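You operate a simulated robot arm through the tools that you are given. There is no shell and no other tool. Be economical: measure what you need, move in short steps, check, and stop when the job is done.

You run a simulated robot arm. Do the job below in one go: nothing can be reset, and whatever is moved stays where it is left.

JOB
Brew a pot of mild coffee with the purple pack.
Fine: switch the coffee maker on, press brew once and wait for the green light.

Only the result counts: the job must be done as asked and must still hold three seconds after the hand-in. Knocking over, shifting, dropping, spilling or breaking anything else fails it.

ROBOT AND FRAMES
A 7-joint arm with a two-finger parallel gripper, fixed in place. Base frame: the origin is at the foot of the arm, x ahead of it, y to its left, z up; the work surface is at about z = 0.001. Lengths are in m, angles in degrees, forces in N, time in s.
With the tool pointing down near the work surface it reaches from about 0.22 to 0.58 m from the base axis. Its first joint turns from -66.0 to 66.0 degrees. Payload 2.5 kg.
The TCP is the grasp point between the finger pads, 0.023 m short of the fingertips. In the tool frame z runs along the fingers and y along their closing line. The gripper opens to 0.094 m. The fingers are 0.038 m wide and 0.01 m thick; the gripper's body (0.054 by 0.096 m) begins 0.039 m behind the TCP.
Orientation is that of the tool frame in the base frame, as [roll, pitch, yaw] about the fixed x, y, z axes, in that order (R = Rz(yaw) Ry(pitch) Rx(roll)). With the fingers straight down and closing along the base's y, the tool's x points along the base's -x, its y along +y and its z along -z.

CONTROLS
- The arm moves only by the tool apply_moves. Its argument "moves" is a list of rows, each a list of 7 numbers: the gripper command, from -1 (shut) to 1 (fully open), values between in proportion, then the shift along the tool's x, y, z in units of 30 mm (1.0 is 30 mm), then the turn, a rotation vector about the tool's x, y, z in units of 5 degrees (1.0 is 5 degrees). In form: [[claw, x, y, z, rx, ry, rz], ...]. A call has 1 to 12 rows; each row shifts and turns the commanded pose from where the row before left it, along the tool's axes as they then stand. A call with a number of a shift or a turn outside -1 to 1 is refused whole. Rows are played at 5 a second. More than 0.05 m and 8.6 degrees between two rows, or a gripper value outside its range, and nothing of the call is played. Where a pose cannot be reached the arm comes as near as it can. A force on the tool above 70 N (or 10 N above the force at the start of the call, whichever is more), or a blocked arm, ends the call early, and 0.2 s more pass. The fingers move at their own pace (about 0.108 m/s each) and stop on an object; they squeeze with about 37 N. The grip force told is the motor's: it shows also when the fingers shut on nothing. Time passes only in rows, and 0.2 s behind the last, so rows that do not move let the fingers close. The reply holds the time, the measured pose of the TCP, the force on the tool along the base axes, the opening and the grip force, in the units named above and with some noise.
- Cameras (640 x 400 px; columns grow to the right, rows downward): "scene" is fixed at [0.1113, -0.395, 0.5659]; the picture's right is [0.90, -0.43, 0.00], its down [-0.16, -0.33, -0.93] and it looks along [0.40, 0.84, -0.37] (base axes); focal length 266 px, centre (320, 200). "wrist" rides on the gripper at [0.086, 0.016, -0.074] in the tool frame; the picture's right is [-0.18, 0.98, 0.00], its down [-0.58, -0.11, -0.81] and it looks along [-0.79, -0.15, 0.59] (tool axes); focal length 243 px, centre (320, 200). There is no depth. A picture from a camera that has moved, and an enlarged one, comes with that camera's place and axes in the base frame and with its lens.
- capture(camera): a new picture of that camera. It takes no simulated time.
- close_up(camera, box): a new picture of the part [left, top, right, bottom] of that camera's present view, enlarged. It takes no simulated time.
- hand_in(): hands the job in; it is judged then, once.

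Go step by step. Nothing tells you positions but the pictures and the camera data: compare them with the known pose of the tool, close in by small moves and look again before you grip or let go. The budget is 120 turns and 84 pictures, counting those below and the enlarged ones. Unless the task says otherwise, let go and move clear before handing in, and close with one line.

The tools are called after "Emit:" as name(argument=value, ...) on one line, values as JSON. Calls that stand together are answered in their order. apply_moves: Moves the arm, as the interface text tells. Its arguments: {"type":"object","properties":{"moves":{"type":"array","items":{"type":"array","items":{"type":"number"}}}},"required":["moves"]} The other tools are called the same way: capture (camera) takes a picture; close_up (camera, box) takes an enlarged picture of a part of a camera's view; hand_in () hands the job in.

At the start:

```text
t: 0.0
ee_pos: [0.3434, 0.13, 0.4621]
tcp_rot: [-180.0, 0.0, 180.0]
wrist_force: [-0.3, 0.9, -1.6]
gripper_width: 0.0941
finger_force: 0.1
```

scene: 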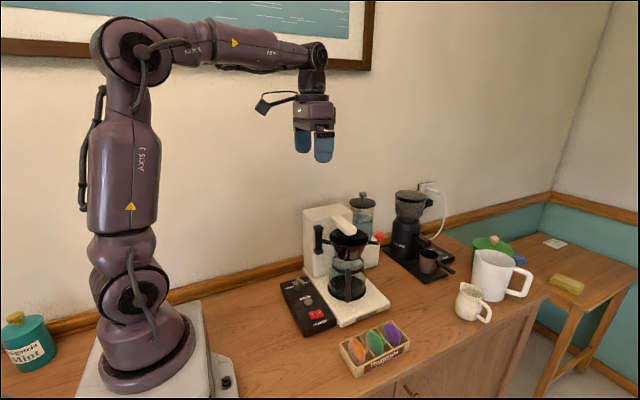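
wrist: 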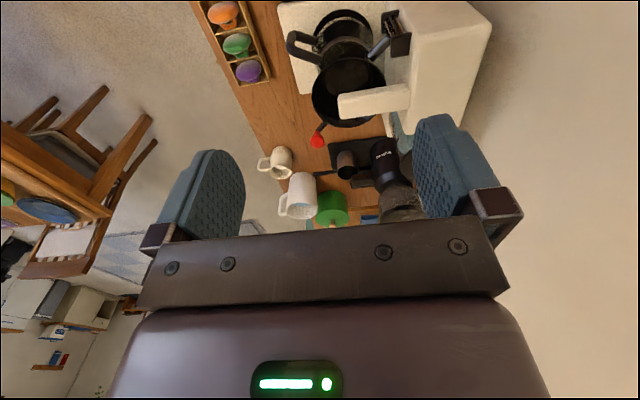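

I see a coffee maker with a control panel, a box with orange, green and purple packs, a grinder and jugs. I'll look closer at the machine and the packs first.

Emit:
close_up(camera="scene", box=[270, 180, 400, 340])

Emit:
close_up(camera="scene", box=[330, 310, 430, 390])

Emit:
close_up(camera="scene", box=[270, 265, 350, 345])

Emit:
close_up(camera="wrist", box=[190, 0, 500, 150])

```text
2.50 times, centred on (335, 260) of scene
camera zoom: at [0.1113, -0.395, 0.5659], right [0.9, -0.43, 0.0], down [-0.16, -0.33, -0.93], along [0.4, 0.84, -0.37], focal length 665 px, centre (282, 50)
```

zoom: 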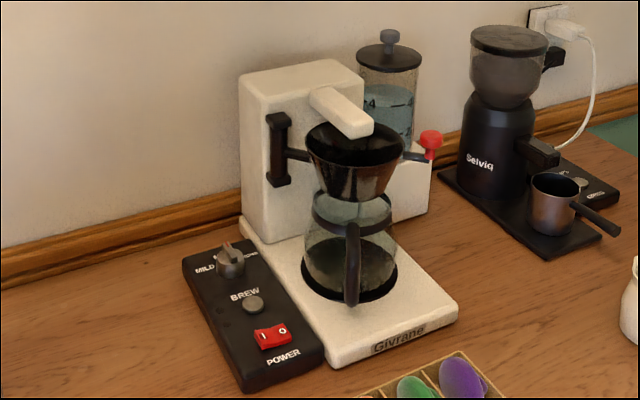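

```text
5.00 times, centred on (380, 350) of scene
camera zoom: at [0.1113, -0.395, 0.5659], right [0.9, -0.43, 0.0], down [-0.16, -0.33, -0.93], along [0.4, 0.84, -0.37], focal length 1330 px, centre (20, -550)
```

zoom: 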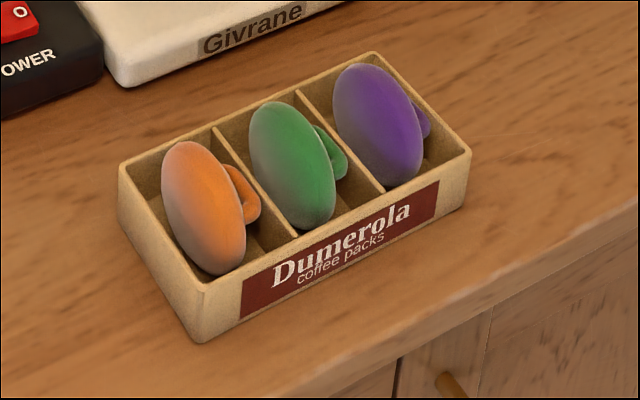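

```text
5.00 times, centred on (310, 305) of scene
camera zoom: at [0.1113, -0.395, 0.5659], right [0.9, -0.43, 0.0], down [-0.16, -0.33, -0.93], along [0.4, 0.84, -0.37], focal length 1330 px, centre (370, -325)
```

zoom: 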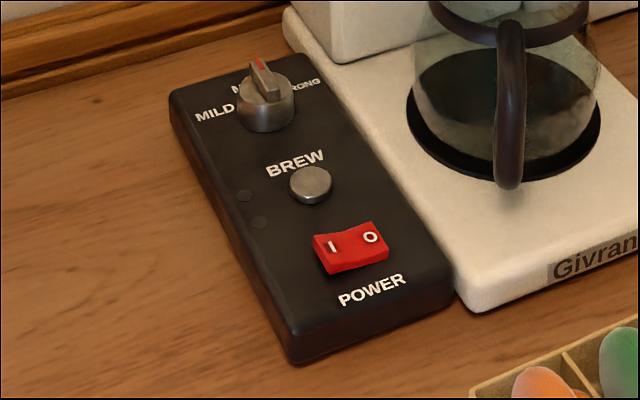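

```text
2.06 times, centred on (345, 75) of wrist
camera zoom: at [0.2581, 0.1456, 0.535], right [0.18, 0.98, 0.0], down [0.58, -0.11, 0.81], along [0.79, -0.15, -0.59], focal length 501 px, centre (268, 458)
```

zoom: 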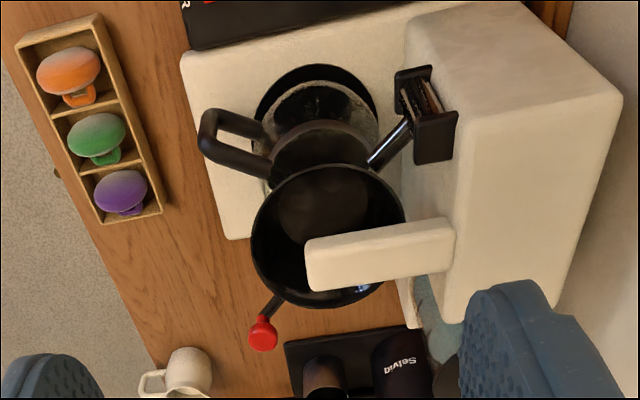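

The machine has a hinged filter basket with a red knob, a panel with dial, brew button and rocker, and the packs sit at about (0.455, -0.054). I'll move over to the packs for a better look.

Emit:
apply_moves(moves=[[1, 0.25, -1, 0.2, 0, 0, 0], [1, 0.25, -1, 0.8, 0, 0, 0], [1, 0.25, -1, 0.9, 0, 0, 0], [1, 0.25, -1, 0.9, 0, 0, 0], [1, 0.25, -1, 0.9, 0, 0, 0], [1, 0.25, -1, 0.9, 0, 0, 0], [1, 0, 0, 0.8, 0, 0, 0]])

Emit:
capture(camera="wrist")

```text
t: 1.6
ee_pos: [0.2972, -0.0498, 0.3002]
tcp_rot: [180.0, 0.0, -179.8]
wrist_force: [0.1, -0.6, -0.2]
gripper_width: 0.094
finger_force: 0.1
```

```text
77 pictures are left
camera wrist: at [0.2129, -0.0335, 0.3741], right [0.18, 0.98, 0.0], down [0.58, -0.11, 0.81], along [0.79, -0.15, -0.59], focal length 243 px, centre (320, 200)
```

wrist: 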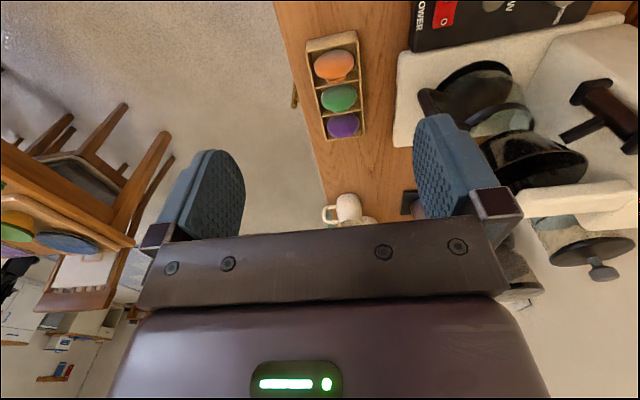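

Emit:
close_up(camera="wrist", box=[290, 20, 390, 150])

Emit:
close_up(camera="wrist", box=[390, 0, 640, 280])

```text
3.08 times, centred on (340, 85) of wrist
camera zoom: at [0.2129, -0.0335, 0.3741], right [0.18, 0.98, 0.0], down [0.58, -0.11, 0.81], along [0.79, -0.15, -0.59], focal length 746 px, centre (258, 554)
```

zoom: 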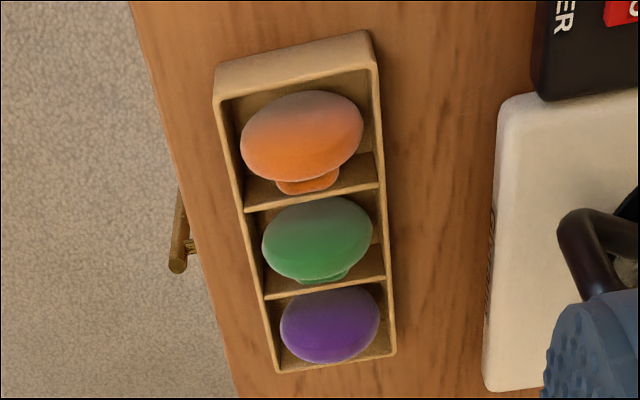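

```text
1.43 times, centred on (515, 140) of wrist
camera zoom: at [0.2129, -0.0335, 0.3741], right [0.18, 0.98, 0.0], down [0.58, -0.11, 0.81], along [0.79, -0.15, -0.59], focal length 347 px, centre (41, 286)
```

zoom: 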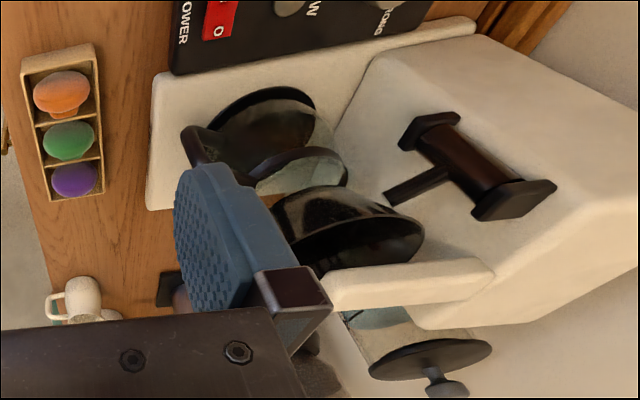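

The packs lean as tilted discs in axis-aligned cells, purple near (0.465, -0.042), but I can't yet see how they are shaped. I'll turn the tool 90° to look from the -y side.

Emit:
apply_moves(moves=[[1, -0.9, -0.39, 0.44, 0, 0, 0], [1, -0.9, -0.39, 0.44, 0, 0, 0], [1, -0.9, -0.39, 0.44, 0, 0, 0], [1, -0.9, -0.39, 0.44, 0, 0, 0], [1, -0.9, -0.39, 0.44, 0, 0, 0], [1, -0.9, -0.39, 0.44, 0, 0, 0], [1, 0, 0, 0, 0, 0, -1], [1, 0, 0, 0, 0, 0, -1], [1, 0, 0, 0, 0, 0, -1], [1, 0, 0, 0, 0, 0, -1], [1, 0, 0, 0, 0, 0, -1], [1, 0, 0, 0, 0, 0, -1]])

Emit:
apply_moves(moves=[[1, 0, 0, 0, 0, 0, -1], [1, 0, 0, 0, 0, 0, -1], [1, 0, 0, 0, 0, 0, -1], [1, 0, 0, 0, 0, 0, -1], [1, 0, 0, 0, 0, 0, -1], [1, 0, 0, 0, 0, 0, -1], [1, 0, 0, 0, 0, 0, -1], [1, 0, 0, 0, 0, 0, -1], [1, 0, 0, 0, 0, 0, -1], [1, 0, 0, 0, 0, 0, -1], [1, 0, 0, 0, 0, 0, -1], [1, 0, 0, 0, 0, 0, -1]])

Emit:
capture(camera="wrist")

```text
t: 4.2
ee_pos: [0.4627, -0.1203, 0.2196]
tcp_rot: [-179.9, 0.2, -149.9]
wrist_force: [-0.7, 0.2, 0.7]
gripper_width: 0.0943
finger_force: 0.0
```

```text
t: 6.8
ee_pos: [0.4617, -0.1202, 0.2194]
tcp_rot: [-180.0, 0.0, -89.8]
wrist_force: [-0.4, -0.4, 0.0]
gripper_width: 0.0938
finger_force: 0.0
```

```text
74 pictures are left
camera wrist: at [0.4466, -0.2062, 0.2946], right [-0.98, 0.18, 0.0], down [0.11, 0.58, 0.81], along [0.15, 0.79, -0.59], focal length 243 px, centre (320, 200)
```

wrist: 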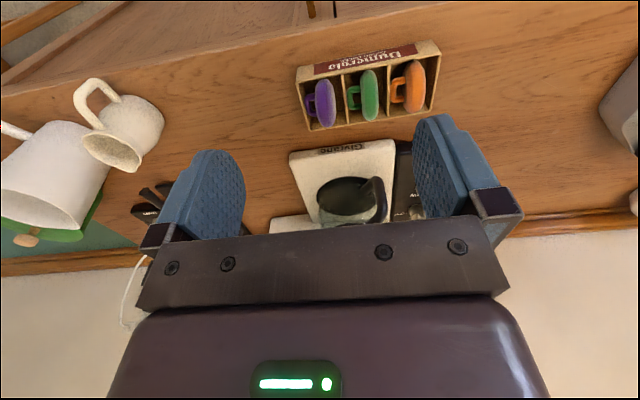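

Emit:
close_up(camera="wrist", box=[285, 35, 445, 135])

```text
4.00 times, centred on (365, 85) of wrist
camera zoom: at [0.4466, -0.2062, 0.2946], right [-0.98, 0.18, 0.0], down [0.11, 0.58, 0.81], along [0.15, 0.79, -0.59], focal length 970 px, centre (140, 660)
```

zoom: 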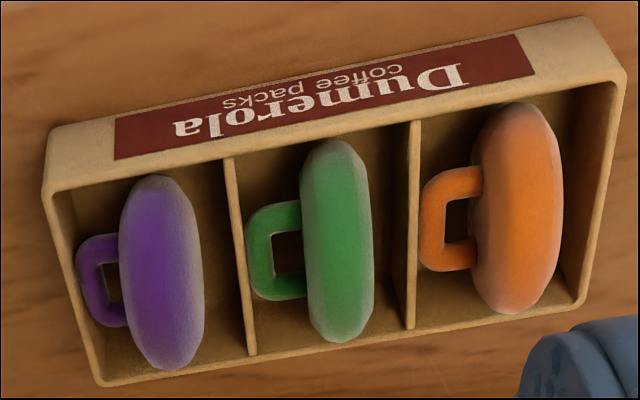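

The packs are upright thick discs, with the axis along x and a flat ring handle on the +x side. I can pinch the purple disc's upper half with the fingers closing along x, as they do now. Next I'll look at the basket and knob from the front.

Emit:
apply_moves(moves=[[1, 0, 0.1, -1, 0, 0, 0], [1, -0.8, 0.1, -1, 0, 0, 0], [1, -0.9, 0.1, -1, 0, 0, 0], [1, -0.9, 0.1, -1, 0, 0, 0], [1, -0.9, 0.1, -1, 0, 0, 0], [1, -0.9, 0.1, 0, 0, 0, 0], [1, -0.8, 0.1, 0, 0, 0, 0]])

Emit:
capture(camera="wrist")

Emit:
close_up(camera="wrist", box=[220, 0, 420, 230])

```text
t: 8.4
ee_pos: [0.4386, 0.0352, 0.3687]
tcp_rot: [179.9, 0.0, -90.0]
wrist_force: [-0.7, -0.5, 0.2]
gripper_width: 0.0944
finger_force: 0.0
```

```text
72 pictures are left
camera wrist: at [0.4232, -0.0511, 0.4425], right [-0.98, 0.18, 0.0], down [0.11, 0.58, 0.81], along [0.15, 0.79, -0.59], focal length 243 px, centre (320, 200)
```

wrist: 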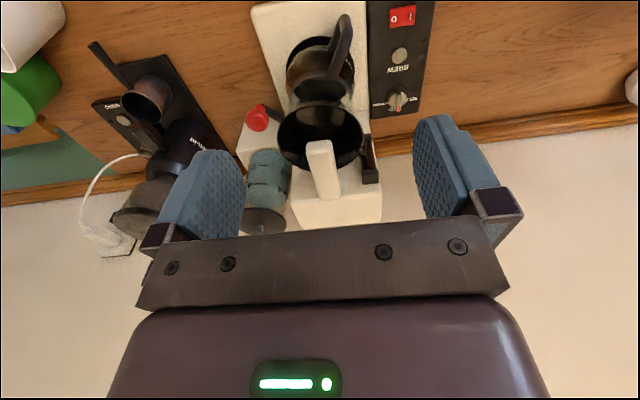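

```text
1.74 times, centred on (320, 115) of wrist
camera zoom: at [0.4232, -0.0511, 0.4425], right [-0.98, 0.18, 0.0], down [0.11, 0.58, 0.81], along [0.15, 0.79, -0.59], focal length 422 px, centre (320, 348)
```

zoom: 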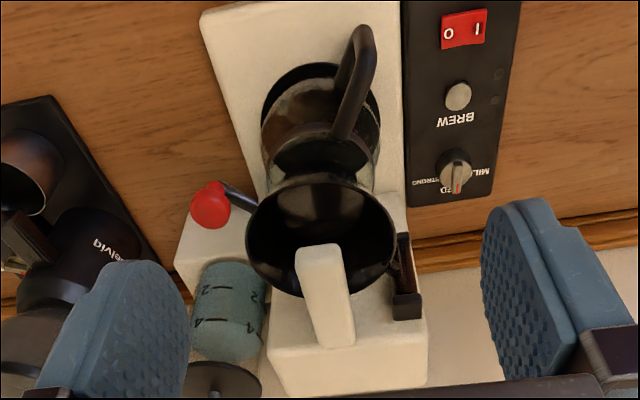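

The basket is closed with the spout over its middle, so I'll swing it out to the left by its red knob later. The panel items come out at rocker (0.331, 0.092), brew (0.331, 0.144) and dial (0.331, 0.214). I'll zoom in on the dial and the tower clearance.

Emit:
close_up(camera="wrist", box=[360, 0, 440, 120])

Emit:
close_up(camera="wrist", box=[240, 90, 400, 230])

Emit:
close_up(camera="scene", box=[285, 265, 335, 305])

```text
3.33 times, centred on (400, 60) of wrist
camera zoom: at [0.4232, -0.0511, 0.4425], right [-0.98, 0.18, 0.0], down [0.11, 0.58, 0.81], along [0.15, 0.79, -0.59], focal length 809 px, centre (53, 667)
```

zoom: 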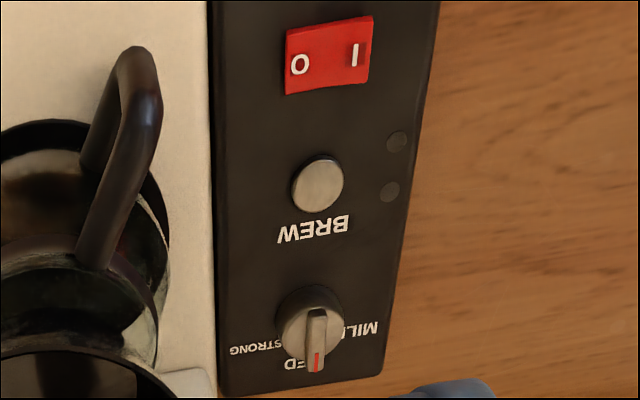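

```text
2.86 times, centred on (320, 160) of wrist
camera zoom: at [0.4232, -0.0511, 0.4425], right [-0.98, 0.18, 0.0], down [0.11, 0.58, 0.81], along [0.15, 0.79, -0.59], focal length 693 px, centre (320, 314)
```

zoom: 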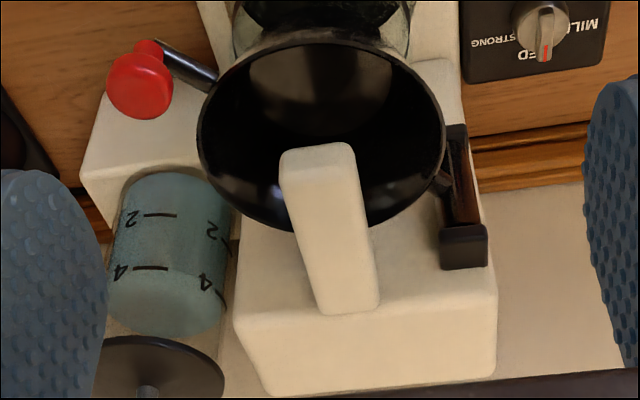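

```text
10.00 times, centred on (310, 285) of scene
camera zoom: at [0.1113, -0.395, 0.5659], right [0.9, -0.43, 0.0], down [-0.16, -0.33, -0.93], along [0.4, 0.84, -0.37], focal length 2660 px, centre (420, -650)
```

zoom: 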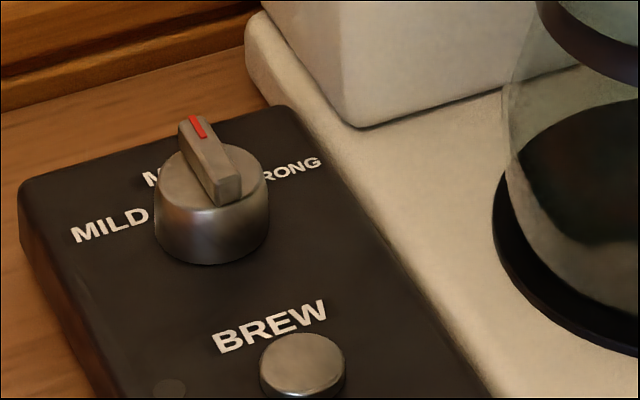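

The tower's left corner is at about x = 0.39, y = 0.237, and MILD sits roughly 60° counter-clockwise of the pointer's present MED. I'll turn the tool to yaw 150° and move above the dial.

Emit:
apply_moves(moves=[[1, 0, 0, 0, 0, 0, 1], [1, 0, 0, 0, 0, 0, 1], [1, 0, 0, 0, 0, 0, 1], [1, 0, 0, 0, 0, 0, 1], [1, 0, 0, 0, 0, 0, 1], [1, 0, 0, 0, 0, 0, 1], [1, 0, 0, 0, 0, 0, 1], [1, 0, 0, 0, 0, 0, 1], [1, 0, 0, 0, 0, 0, 1], [1, 0, 0, 0, 0, 0, 1], [1, 0, 0, 0, 0, 0, 1], [1, 0, 0, 0, 0, 0, 1]])

Emit:
apply_moves(moves=[[1, 0, 0, 0, 0, 0, 1], [1, 0, 0, 0, 0, 0, 1], [1, 0, 0, 0, 0, 0, 1], [1, 0, 0, 0, 0, 0, 1], [1, 0, 0, 0, 0, 0, 1], [1, 0, 0, 0, 0, 0, 1], [1, 0, 0, 0, 0, 0, 1], [1, 0, 0, 0, 0, 0, 1], [1, 0, 0, 0, 0, 0, 1], [1, 0, 0, 0, 0, 0, 1], [1, 0, 0, 0, 0, 0, 1], [1, 0, 0, 0, 0, 0, 1]])

Emit:
apply_moves(moves=[[1, 0.871, 0.481, 0, 0, 0, 0], [1, 0.871, 0.481, 0, 0, 0, 0], [1, 0.871, 0.481, 0, 0, 0, 0], [1, 0.871, 0.481, 0, 0, 0, 0], [1, 0.871, 0.481, 0, 0, 0, 0], [1, 0.871, 0.481, 0, 0, 0, 0], [1, 0.871, 0.481, 0, 0, 0, 0]])

Emit:
capture(camera="wrist")

```text
t: 11.0
ee_pos: [0.4404, 0.0356, 0.3707]
tcp_rot: [-179.9, 0.0, -150.2]
wrist_force: [0.3, 0.4, 0.3]
gripper_width: 0.094
finger_force: 0.1
```

```text
t: 13.6
ee_pos: [0.4406, 0.0336, 0.3701]
tcp_rot: [179.9, 0.0, 149.9]
wrist_force: [0.4, 0.3, 0.3]
gripper_width: 0.0938
finger_force: 0.1
```

```text
t: 15.2
ee_pos: [0.3326, 0.2175, 0.3709]
tcp_rot: [-179.9, 0.0, 149.9]
wrist_force: [0.2, 0.5, 0.2]
gripper_width: 0.0942
finger_force: 0.1
```

```text
67 pictures are left
camera wrist: at [0.2654, 0.2749, 0.4443], right [0.65, 0.76, 0.0], down [0.45, -0.38, 0.81], along [0.61, -0.52, -0.59], focal length 243 px, centre (320, 200)
```

wrist: 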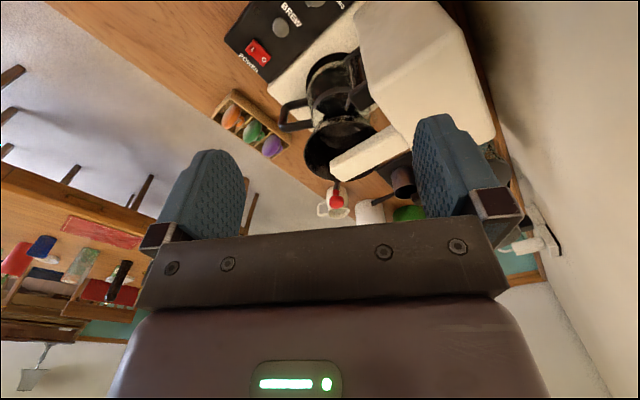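

I'm above the dial. I'll descend part way and check alignment.

Emit:
apply_moves(moves=[[1, 0, -0.13, 1, 0, 0, 0], [1, 0, 0, 1, 0, 0, 0], [1, 0, 0, 1, 0, 0, 0], [1, 0, 0, 1, 0, 0, 0], [1, 0, 0, 1, 0, 0, 0], [1, 0, 0, 1, 0, 0, 0], [1, 0, 0, 1, 0, 0, 0], [1, 0, 0, 1, 0, 0, 0]])

Emit:
capture(camera="wrist")

Emit:
close_up(camera="scene", box=[260, 200, 360, 320])

```text
t: 17.0
ee_pos: [0.3299, 0.2109, 0.1306]
tcp_rot: [180.0, 0.0, 150.0]
wrist_force: [0.5, 0.5, 0.0]
gripper_width: 0.094
finger_force: 0.1
```

```text
66 pictures are left
camera wrist: at [0.2642, 0.2686, 0.2044], right [0.65, 0.76, 0.0], down [0.45, -0.39, 0.81], along [0.61, -0.52, -0.59], focal length 243 px, centre (320, 200)
```

wrist: 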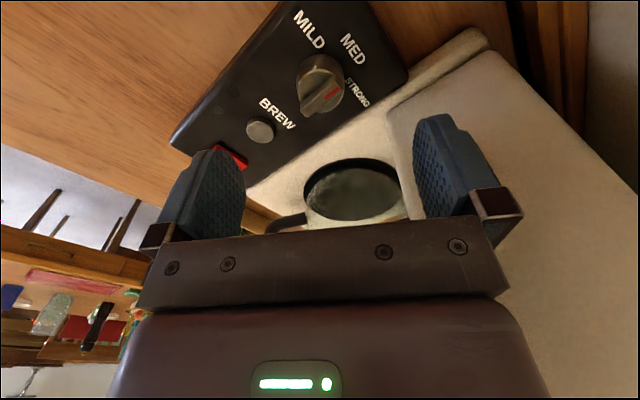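

```text
3.33 times, centred on (310, 260) of scene
camera zoom: at [0.1113, -0.395, 0.5659], right [0.9, -0.43, 0.0], down [-0.16, -0.33, -0.93], along [0.4, 0.84, -0.37], focal length 887 px, centre (353, 0)
```

zoom: 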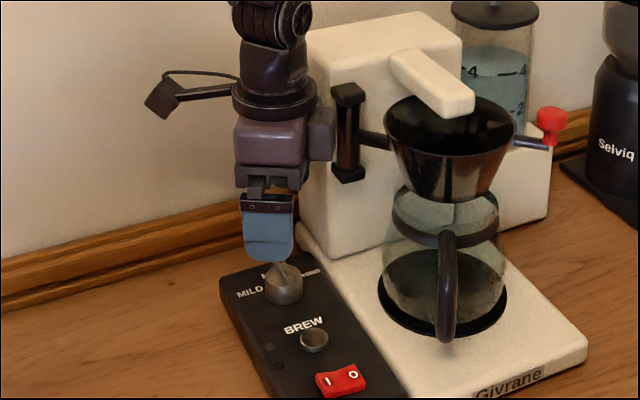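

The dial is at (0.330, 0.2145). I'll lower so the finger pads straddle its cylinder, offset about 6 mm away from the tower for clearance.

Emit:
apply_moves(moves=[[1, 0.25, 0.1, 0.8, 0, 0, 0], [1, 0, 0, 0.8, 0, 0, 0], [1, 0, 0, 0.7, 0, 0, 0]])

Emit:
capture(camera="wrist")

Emit:
close_up(camera="scene", box=[260, 200, 360, 320])

```text
t: 17.8
ee_pos: [0.3263, 0.2177, 0.0619]
tcp_rot: [180.0, 0.0, 150.0]
wrist_force: [0.2, 0.4, -0.1]
gripper_width: 0.0937
finger_force: 0.2
```

```text
64 pictures are left
camera wrist: at [0.2601, 0.2746, 0.1351], right [0.65, 0.76, 0.0], down [0.45, -0.38, 0.81], along [0.61, -0.52, -0.59], focal length 243 px, centre (320, 200)
```

wrist: 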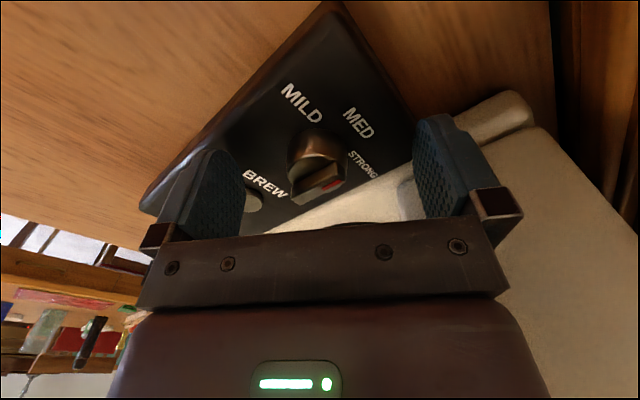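

```text
3.33 times, centred on (310, 260) of scene
camera zoom: at [0.1113, -0.395, 0.5659], right [0.9, -0.43, 0.0], down [-0.16, -0.33, -0.93], along [0.4, 0.84, -0.37], focal length 887 px, centre (353, 0)
```

zoom: 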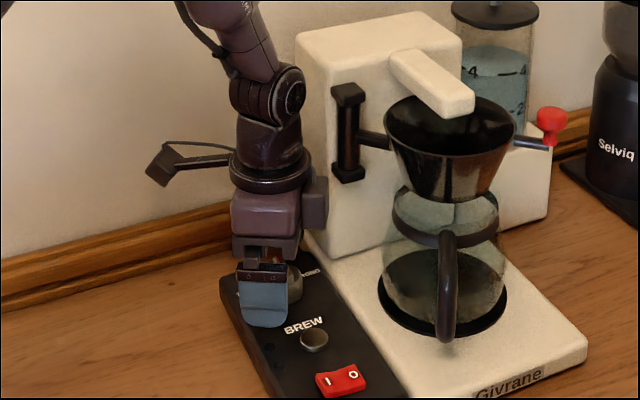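

The dial sits between the pads. I'll close on it.

Emit:
apply_moves(moves=[[-0.2, 0, 0, 0, 0, 0, 0], [-1, 0, 0, 0, 0, 0, 0], [-1, 0, 0, 0, 0, 0, 0]])

Emit:
capture(camera="wrist")

```text
t: 18.6
ee_pos: [0.3261, 0.2143, 0.0605]
tcp_rot: [-179.5, 0.0, 149.9]
wrist_force: [-14.9, -21.4, 9.6]
gripper_width: 0.0323
finger_force: 45.1
```

```text
62 pictures are left
camera wrist: at [0.2593, 0.2725, 0.1347], right [0.65, 0.76, -0.01], down [0.45, -0.38, 0.81], along [0.61, -0.53, -0.59], focal length 243 px, centre (320, 200)
```

wrist: 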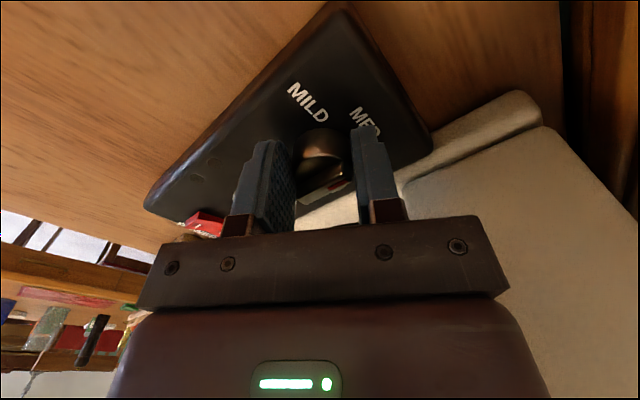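

The dial is gripped about 3 mm off centre. I'll relieve that and turn it 60° counter-clockwise.

Emit:
apply_moves(moves=[[-1, 0, -0.11, 0, 0, 0, 0], [-1, 0, -0.0175, 0, 0, 0, -1], [-1, 0, -0.0175, 0, 0, 0, -1], [-1, 0, -0.0175, 0, 0, 0, -1], [-1, 0, -0.0175, 0, 0, 0, -1], [-1, 0, -0.0175, 0, 0, 0, -1], [-1, 0, -0.0175, 0, 0, 0, -1]])

Emit:
capture(camera="wrist")

```text
t: 20.2
ee_pos: [0.3241, 0.2103, 0.0608]
tcp_rot: [-179.9, -0.2, -180.0]
wrist_force: [-4.1, -17.1, -2.7]
gripper_width: 0.0322
finger_force: 45.4
```

```text
61 pictures are left
camera wrist: at [0.238, 0.2267, 0.1349], right [0.18, 0.98, 0.0], down [0.58, -0.11, 0.81], along [0.79, -0.15, -0.59], focal length 243 px, centre (320, 200)
```

wrist: 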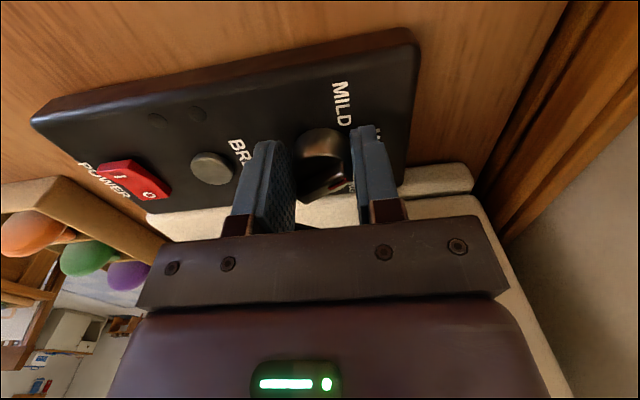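

The dial turns with the gripper. I'll finish the remaining 30° while relieving side force.

Emit:
apply_moves(moves=[[-1, 0, -0.08, 0, 0, 0, -1], [-1, 0, -0.0175, 0, 0, 0, -1], [-1, 0, -0.0175, 0, 0, 0, -1], [-1, 0, -0.0175, 0, 0, 0, -1], [-1, 0, -0.0175, 0, 0, 0, -1], [-1, 0, -0.0175, 0, 0, 0, -1]])

Emit:
capture(camera="wrist")

```text
t: 21.6
ee_pos: [0.3247, 0.2057, 0.0624]
tcp_rot: [-179.9, 0.1, -150.1]
wrist_force: [15.6, -6.8, -25.3]
gripper_width: 0.0323
finger_force: 45.0
```

```text
60 pictures are left
camera wrist: at [0.2421, 0.1772, 0.1352], right [-0.33, 0.94, 0.0], down [0.56, 0.2, 0.81], along [0.76, 0.27, -0.59], focal length 243 px, centre (320, 200)
```

wrist: 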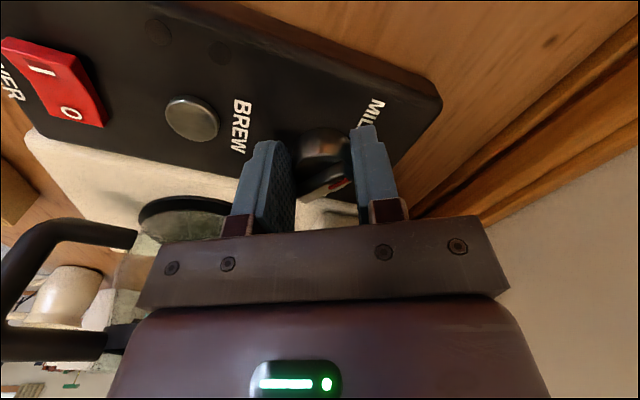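

The turn looks complete. I'll open and rise to check where the pointer ended up.

Emit:
apply_moves(moves=[[-0.1, 0, 0, 0, 0, 0, 0], [0.6, 0, 0, 0, 0, 0, 0], [0.8, 0, 0, 0, 0, 0, 0], [0.8, 0.1, 0, -0.8, 0, 0, 0], [0.8, 0.2, 0, -1, 0, 0, 0], [0.8, 0, 0, -1, 0, 0, 0]])

Emit:
capture(camera="wrist")

Emit:
close_up(camera="scene", box=[275, 255, 345, 335])

```text
t: 23.0
ee_pos: [0.3155, 0.2041, 0.1484]
tcp_rot: [180.0, 0.1, -149.9]
wrist_force: [0.1, 0.7, 0.8]
gripper_width: 0.0845
finger_force: 0.0
```

```text
59 pictures are left
camera wrist: at [0.233, 0.1759, 0.2218], right [-0.33, 0.94, 0.0], down [0.56, 0.2, 0.81], along [0.76, 0.27, -0.59], focal length 243 px, centre (320, 200)
```

wrist: 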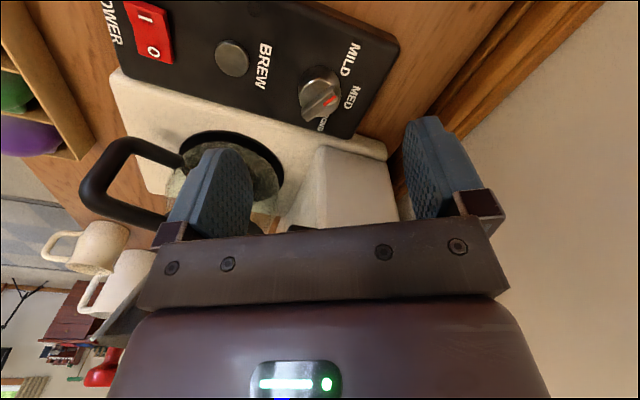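

```text
5.00 times, centred on (310, 295) of scene
camera zoom: at [0.1113, -0.395, 0.5659], right [0.9, -0.43, 0.0], down [-0.16, -0.33, -0.93], along [0.4, 0.84, -0.37], focal length 1330 px, centre (370, -275)
```

zoom: 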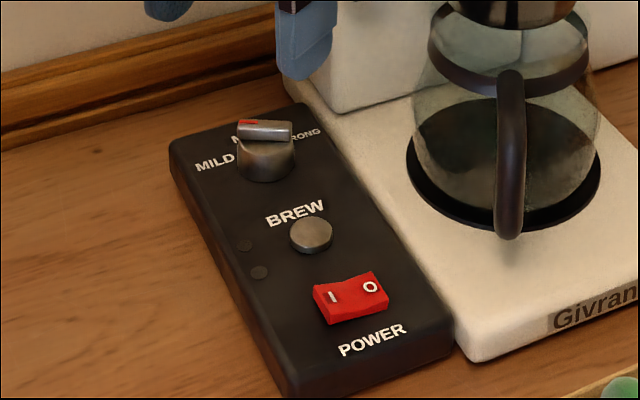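

The pointer moved to about 56° from +y, while the MILD label sits around 60–69°. I'll zoom in to judge it.

Emit:
close_up(camera="wrist", box=[270, 20, 400, 140])

Emit:
close_up(camera="scene", box=[285, 265, 335, 305])

```text
3.33 times, centred on (335, 80) of wrist
camera zoom: at [0.233, 0.1759, 0.2218], right [-0.33, 0.94, 0.0], down [0.56, 0.2, 0.81], along [0.76, 0.27, -0.59], focal length 809 px, centre (270, 600)
```

zoom: 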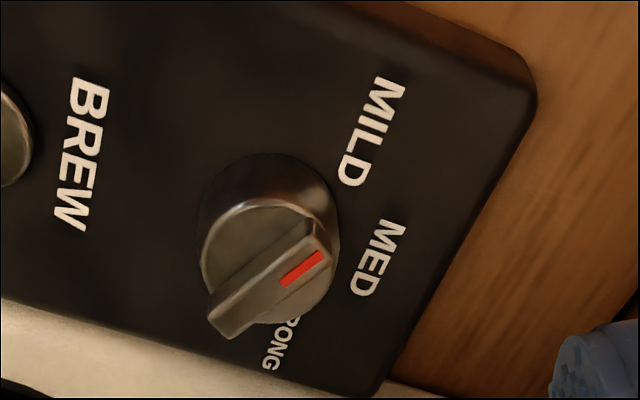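

```text
10.00 times, centred on (310, 285) of scene
camera zoom: at [0.1113, -0.395, 0.5659], right [0.9, -0.43, 0.0], down [-0.16, -0.33, -0.93], along [0.4, 0.84, -0.37], focal length 2660 px, centre (420, -650)
```

zoom: 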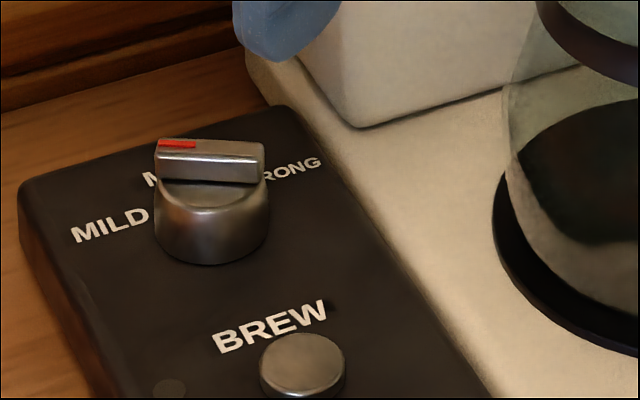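

Using the grip geometry, the dial centre is really (0.333, 0.210), which puts MILD at about 60°, so the dial is set. Next I'll turn to yaw -90° with the fingers closed and go above the "I" side of the rocker.

Emit:
apply_moves(moves=[[-1, 0, 0, 0, 0, 0, -1], [-1, 0, 0, 0, 0, 0, -1], [-1, 0, 0, 0, 0, 0, -1], [-1, 0, 0, 0, 0, 0, -1], [-1, 0, 0, 0, 0, 0, -1], [-1, 0, 0, 0, 0, 0, -1], [-1, 0, 0, 0, 0, 0, -1], [-1, 0, 0, 0, 0, 0, -1], [-1, 0, 0, 0, 0, 0, -1], [-1, 0, 0, 0, 0, 0, -1], [-1, 0, 0, 0, 0, 0, -1], [-1, 0, 0, 0, 0, 0, -1]])

Emit:
apply_moves(moves=[[-1, 0.94, 0, 0.2, 0, 0, 0], [-1, 0.94, 0, 0.4, 0, 0, 0], [-1, 0.94, 0, 0.4, 0, 0, 0], [-1, 0.94, 0, 0.5, 0, 0, 0]])

Emit:
capture(camera="wrist")

Emit:
close_up(camera="scene", box=[275, 245, 355, 345])

```text
t: 25.6
ee_pos: [0.3161, 0.2021, 0.1439]
tcp_rot: [180.0, 0.1, -89.9]
wrist_force: [0.6, 0.7, -0.1]
gripper_width: 0.0
finger_force: 36.9
```

```text
t: 26.6
ee_pos: [0.317, 0.0907, 0.1009]
tcp_rot: [180.0, 0.0, -90.0]
wrist_force: [0.0, -1.3, -0.8]
gripper_width: 0.0
finger_force: 36.9
```

```text
55 pictures are left
camera wrist: at [0.3012, 0.0046, 0.175], right [-0.98, 0.18, 0.0], down [0.11, 0.58, 0.81], along [0.15, 0.79, -0.59], focal length 243 px, centre (320, 200)
```

wrist: 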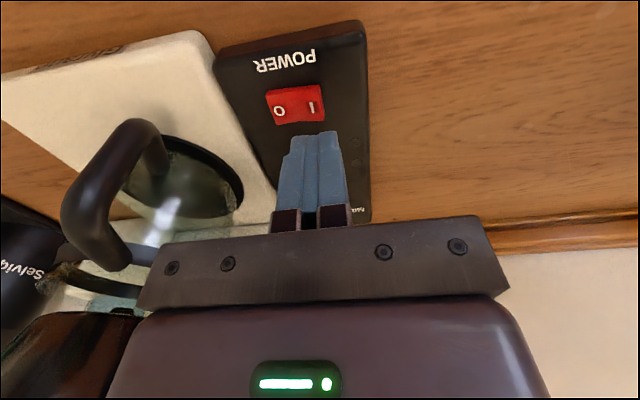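

```text
4.00 times, centred on (315, 295) of scene
camera zoom: at [0.1113, -0.395, 0.5659], right [0.9, -0.43, 0.0], down [-0.16, -0.33, -0.93], along [0.4, 0.84, -0.37], focal length 1064 px, centre (340, -180)
```

zoom: 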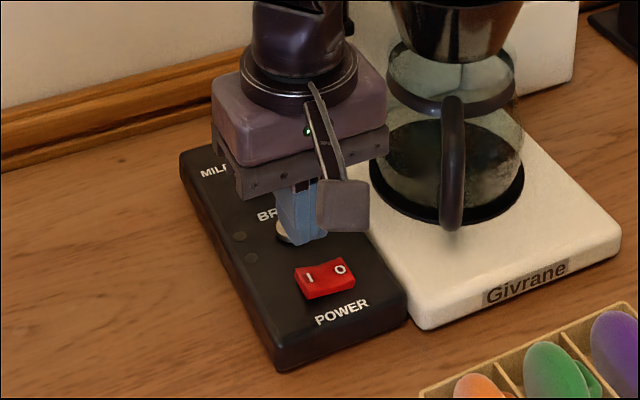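

The closed fingertips are over the "I" half (rocker centre about (0.333, 0.09)). I'll press down gently.

Emit:
apply_moves(moves=[[-1, 0, -0.07, 0.7, 0, 0, 0], [-1, 0, 0, 0.6, 0, 0, 0], [-1, 0, 0, 0.12, 0, 0, 0], [-1, 0, 0, 0.12, 0, 0, 0]])

Emit:
close_up(camera="scene", box=[275, 265, 355, 345])

```text
t: 27.5
ee_pos: [0.3177, 0.09, 0.0604]
tcp_rot: [-179.9, -0.2, -90.0]
wrist_force: [-3.8, -1.6, 13.7]
gripper_width: 0.0
finger_force: 36.9
stopped in row 4: the force on the tool passed its limit (the readings are from after the stop); the commanded pose is now the measured one
```

```text
5.00 times, centred on (315, 305) of scene
camera zoom: at [0.1113, -0.395, 0.5659], right [0.9, -0.43, 0.0], down [-0.16, -0.33, -0.93], along [0.4, 0.84, -0.37], focal length 1330 px, centre (345, -325)
```

zoom: 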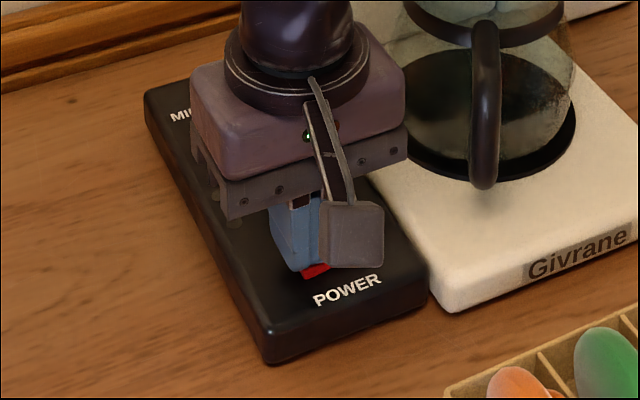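

Contact was made with high force. I'll rise and check the rocker and lights.

Emit:
apply_moves(moves=[[-1, 0, 0, -1, 0, 0, 0], [-1, 0, 0, -1, 0, 0, 0]])

Emit:
close_up(camera="wrist", box=[210, 10, 380, 220])

Emit:
close_up(camera="scene", box=[275, 265, 355, 345])

```text
t: 28.1
ee_pos: [0.3162, 0.0921, 0.1203]
tcp_rot: [179.9, -0.2, -90.0]
wrist_force: [0.0, 0.5, -0.6]
gripper_width: 0.0
finger_force: 36.7
```

```text
1.90 times, centred on (295, 115) of wrist
camera zoom: at [0.3, 0.0056, 0.1949], right [-0.98, 0.18, 0.0], down [0.11, 0.58, 0.8], along [0.15, 0.79, -0.59], focal length 462 px, centre (368, 362)
```

zoom: 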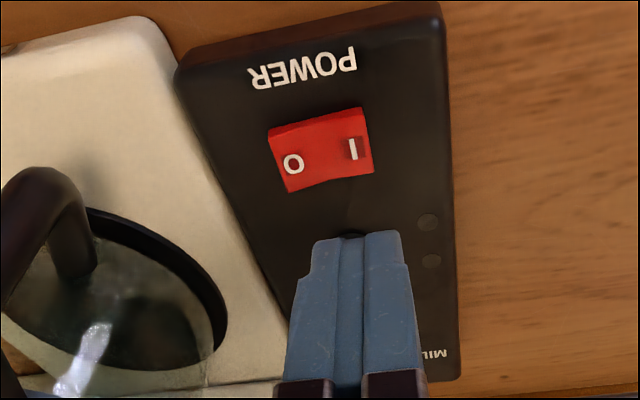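

```text
5.00 times, centred on (315, 305) of scene
camera zoom: at [0.1113, -0.395, 0.5659], right [0.9, -0.43, 0.0], down [-0.16, -0.33, -0.93], along [0.4, 0.84, -0.37], focal length 1330 px, centre (345, -325)
```

zoom: 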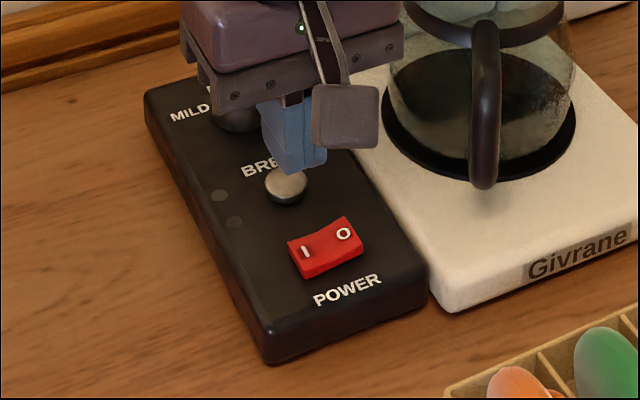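

Emit:
close_up(camera="scene", box=[297, 300, 337, 330])

Emit:
close_up(camera="wrist", box=[260, 55, 320, 120])

```text
13.33 times, centred on (317, 315) of scene
camera zoom: at [0.1113, -0.395, 0.5659], right [0.9, -0.43, 0.0], down [-0.16, -0.33, -0.93], along [0.4, 0.84, -0.37], focal length 3547 px, centre (360, -1333)
```

zoom: 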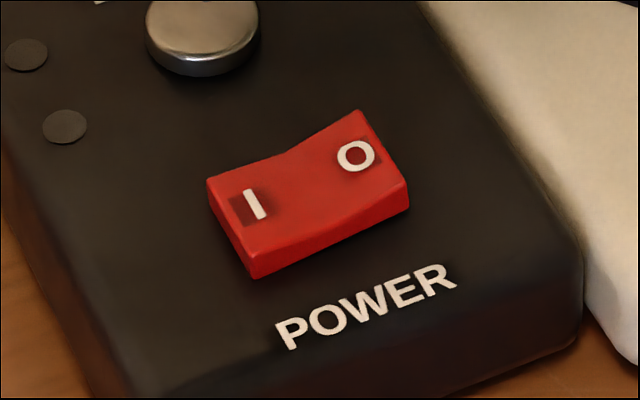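

```text
6.15 times, centred on (290, 88) of wrist
camera zoom: at [0.3, 0.0056, 0.1949], right [-0.98, 0.18, 0.0], down [0.11, 0.58, 0.8], along [0.15, 0.79, -0.59], focal length 1493 px, centre (505, 892)
```

zoom: 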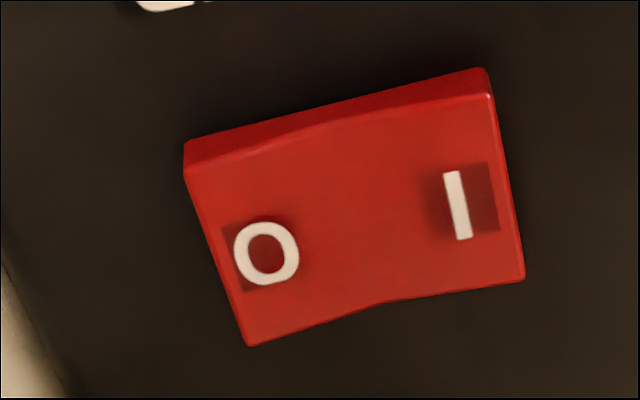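

The rocker now rests on its I side, so the power is on. Next I'll rise, move over the red knob at about (0.516, 0.0925, 0.22), and align the fingers as a loose fork along its swing direction.

Emit:
apply_moves(moves=[[-1, 0, 0, -1, 0, 0, 0], [-1, 0, 0, -1, 0, 0, 0], [-1, 0, 0, -1, 0, 0, 0], [-1, 0, 0, -1, 0, 0, 0], [-1, 0, 0, -1, 0, 0, 0], [-1, 0, 0, -1, 0, 0, 0], [-1, 0, 0, -1, 0, 0, 0], [-1, 0, -0.9, 0, 0, 0, -0.5], [-1, 0, -0.9, 0, 0, 0, 0.5], [-0.1, 0, -0.9, 0, 0, 0, 0], [-0.1, 0, -0.9, 0, 0, 0, 0], [-0.1, 0, -0.9, 0, 0, 0, 0]])

Emit:
apply_moves(moves=[[-0.1, 0, -0.9, 0, 0, 0, 0], [-0.1, 0, -0.9, 0, 0, 0, 0], [-0.1, 0, -0.35, 0, 0, 0, 0], [-0.1, 0, 0, 0, 0, 0, -1], [-0.1, 0, 0, 0, 0, 0, -1], [-0.1, 0, 0, 0, 0, 0, -1], [-0.1, 0, 0, 0, 0, 0, -1], [-0.1, 0, 0, 0, 0, 0, -1], [-0.1, 0, 0, 0, 0, 0, -1], [-0.1, 0, 0, 0, 0, 0, -1], [-0.1, 0, 0, 0, 0, 0, -1], [-0.1, 0, 0, 0, 0, 0, -0.3]])

Emit:
capture(camera="wrist")

Emit:
close_up(camera="scene", box=[290, 150, 450, 290])

```text
t: 30.7
ee_pos: [0.4544, 0.0909, 0.3311]
tcp_rot: [179.9, -0.3, -90.0]
wrist_force: [1.2, 0.7, 0.2]
gripper_width: 0.0422
finger_force: 0.1
```

```text
t: 33.3
ee_pos: [0.5173, 0.0919, 0.3291]
tcp_rot: [179.7, -0.2, -48.4]
wrist_force: [-0.3, -0.2, 0.4]
gripper_width: 0.0424
finger_force: 0.0
```

```text
48 pictures are left
camera wrist: at [0.5623, 0.0177, 0.4038], right [-0.86, -0.51, 0.0], down [-0.3, 0.51, 0.8], along [-0.42, 0.69, -0.59], focal length 243 px, centre (320, 200)
```

wrist: 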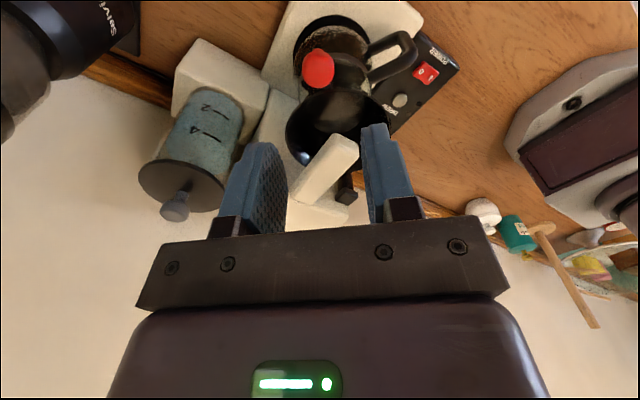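

```text
2.86 times, centred on (370, 220) of scene
camera zoom: at [0.1113, -0.395, 0.5659], right [0.9, -0.43, 0.0], down [-0.16, -0.33, -0.93], along [0.4, 0.84, -0.37], focal length 760 px, centre (177, 143)
```

zoom: 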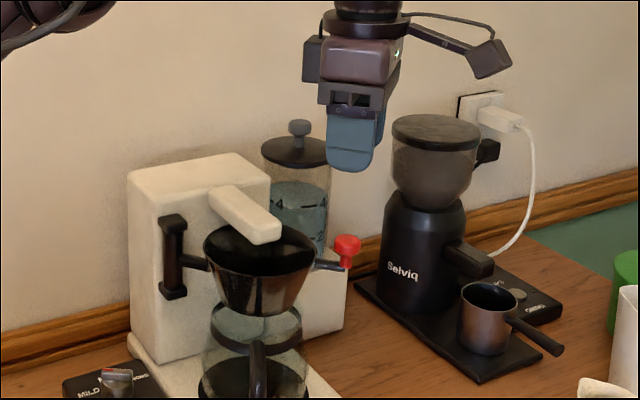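

The knob is at (0.517, 0.093, 0.22), directly below the TCP. I'll descend in steps.

Emit:
apply_moves(moves=[[-0.1, 0, 0, 1, 0, 0, 0], [-0.1, 0, 0, 1, 0, 0, 0]])

Emit:
capture(camera="wrist")

Emit:
close_up(camera="scene", box=[330, 160, 430, 260])

```text
t: 33.9
ee_pos: [0.5159, 0.0919, 0.2669]
tcp_rot: [179.8, -0.1, -48.3]
wrist_force: [-1.3, 0.0, -0.5]
gripper_width: 0.0422
finger_force: 0.1
```

```text
46 pictures are left
camera wrist: at [0.5614, 0.0163, 0.3415], right [-0.86, -0.51, 0.0], down [-0.3, 0.51, 0.8], along [-0.41, 0.69, -0.59], focal length 243 px, centre (320, 200)
```

wrist: 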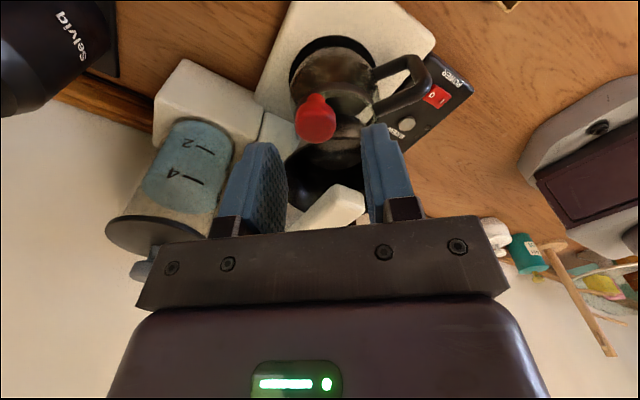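

```text
4.00 times, centred on (380, 210) of scene
camera zoom: at [0.1113, -0.395, 0.5659], right [0.9, -0.43, 0.0], down [-0.16, -0.33, -0.93], along [0.4, 0.84, -0.37], focal length 1064 px, centre (80, 160)
```

zoom: 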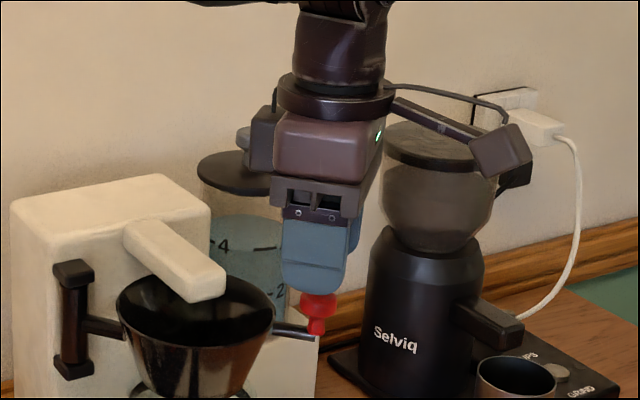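

Emit:
apply_moves(moves=[[-0.1, -0.05, 0, 0.8, 0, 0, 0], [-0.2, 0, 0, 0.75, 0, 0, 0], [-0.2, 0, 0, 0, 0, 0, 0]])

Emit:
capture(camera="wrist")

Emit:
close_up(camera="scene", box=[330, 160, 430, 260])

```text
t: 34.7
ee_pos: [0.5185, 0.0924, 0.223]
tcp_rot: [179.9, -0.1, -48.5]
wrist_force: [0.3, 0.8, 0.2]
gripper_width: 0.0376
finger_force: 0.0
```

```text
44 pictures are left
camera wrist: at [0.5626, 0.0173, 0.2975], right [-0.86, -0.51, 0.0], down [-0.3, 0.51, 0.8], along [-0.41, 0.69, -0.59], focal length 243 px, centre (320, 200)
```

wrist: 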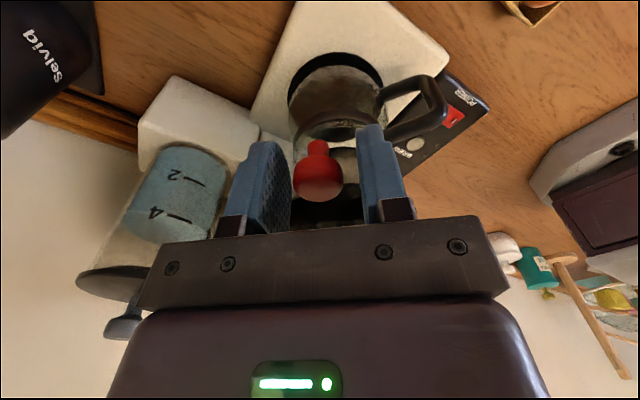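

```text
4.00 times, centred on (380, 210) of scene
camera zoom: at [0.1113, -0.395, 0.5659], right [0.9, -0.43, 0.0], down [-0.16, -0.33, -0.93], along [0.4, 0.84, -0.37], focal length 1064 px, centre (80, 160)
```

zoom: 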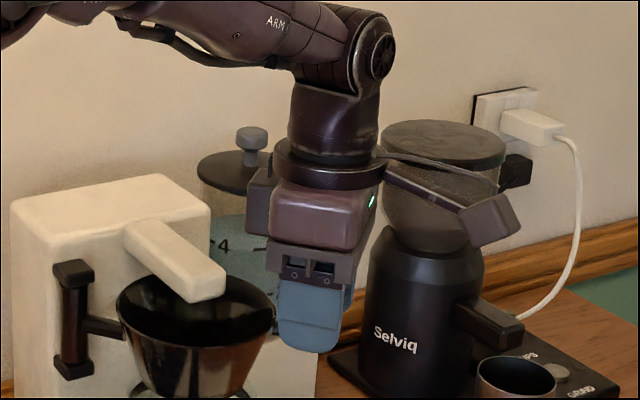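

The knob is between the fingers. I'll begin the swing: a clockwise arc about the hinge at about (0.40, 0.222), turning as I go.

Emit:
apply_moves(moves=[[-0.2, -0.022, 0.507, 0, 0, 0, 1], [-0.2, -0.022, 0.507, 0, 0, 0, 1], [-0.2, -0.022, 0.507, 0, 0, 0, 1], [-0.2, -0.022, 0.507, 0, 0, 0, 1]])

Emit:
capture(camera="wrist")

Emit:
capture(camera="scene")

```text
t: 35.7
ee_pos: [0.464, 0.062, 0.224]
tcp_rot: [-180.0, -0.1, -68.6]
wrist_force: [-0.3, -0.4, 0.1]
gripper_width: 0.0377
finger_force: 0.0
```

```text
42 pictures are left
camera wrist: at [0.481, -0.0249, 0.2984], right [-0.98, -0.19, 0.0], down [-0.11, 0.58, 0.8], along [-0.15, 0.79, -0.59], focal length 243 px, centre (320, 200)
```

wrist: 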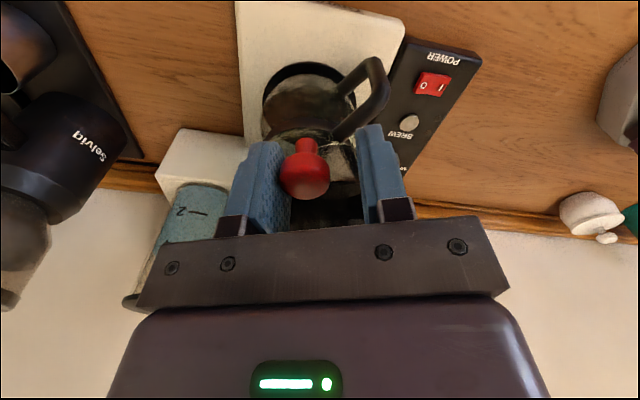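

```text
41 pictures are left
```

scene: 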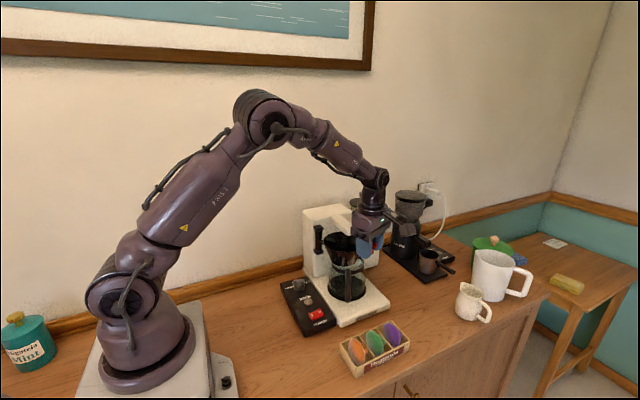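

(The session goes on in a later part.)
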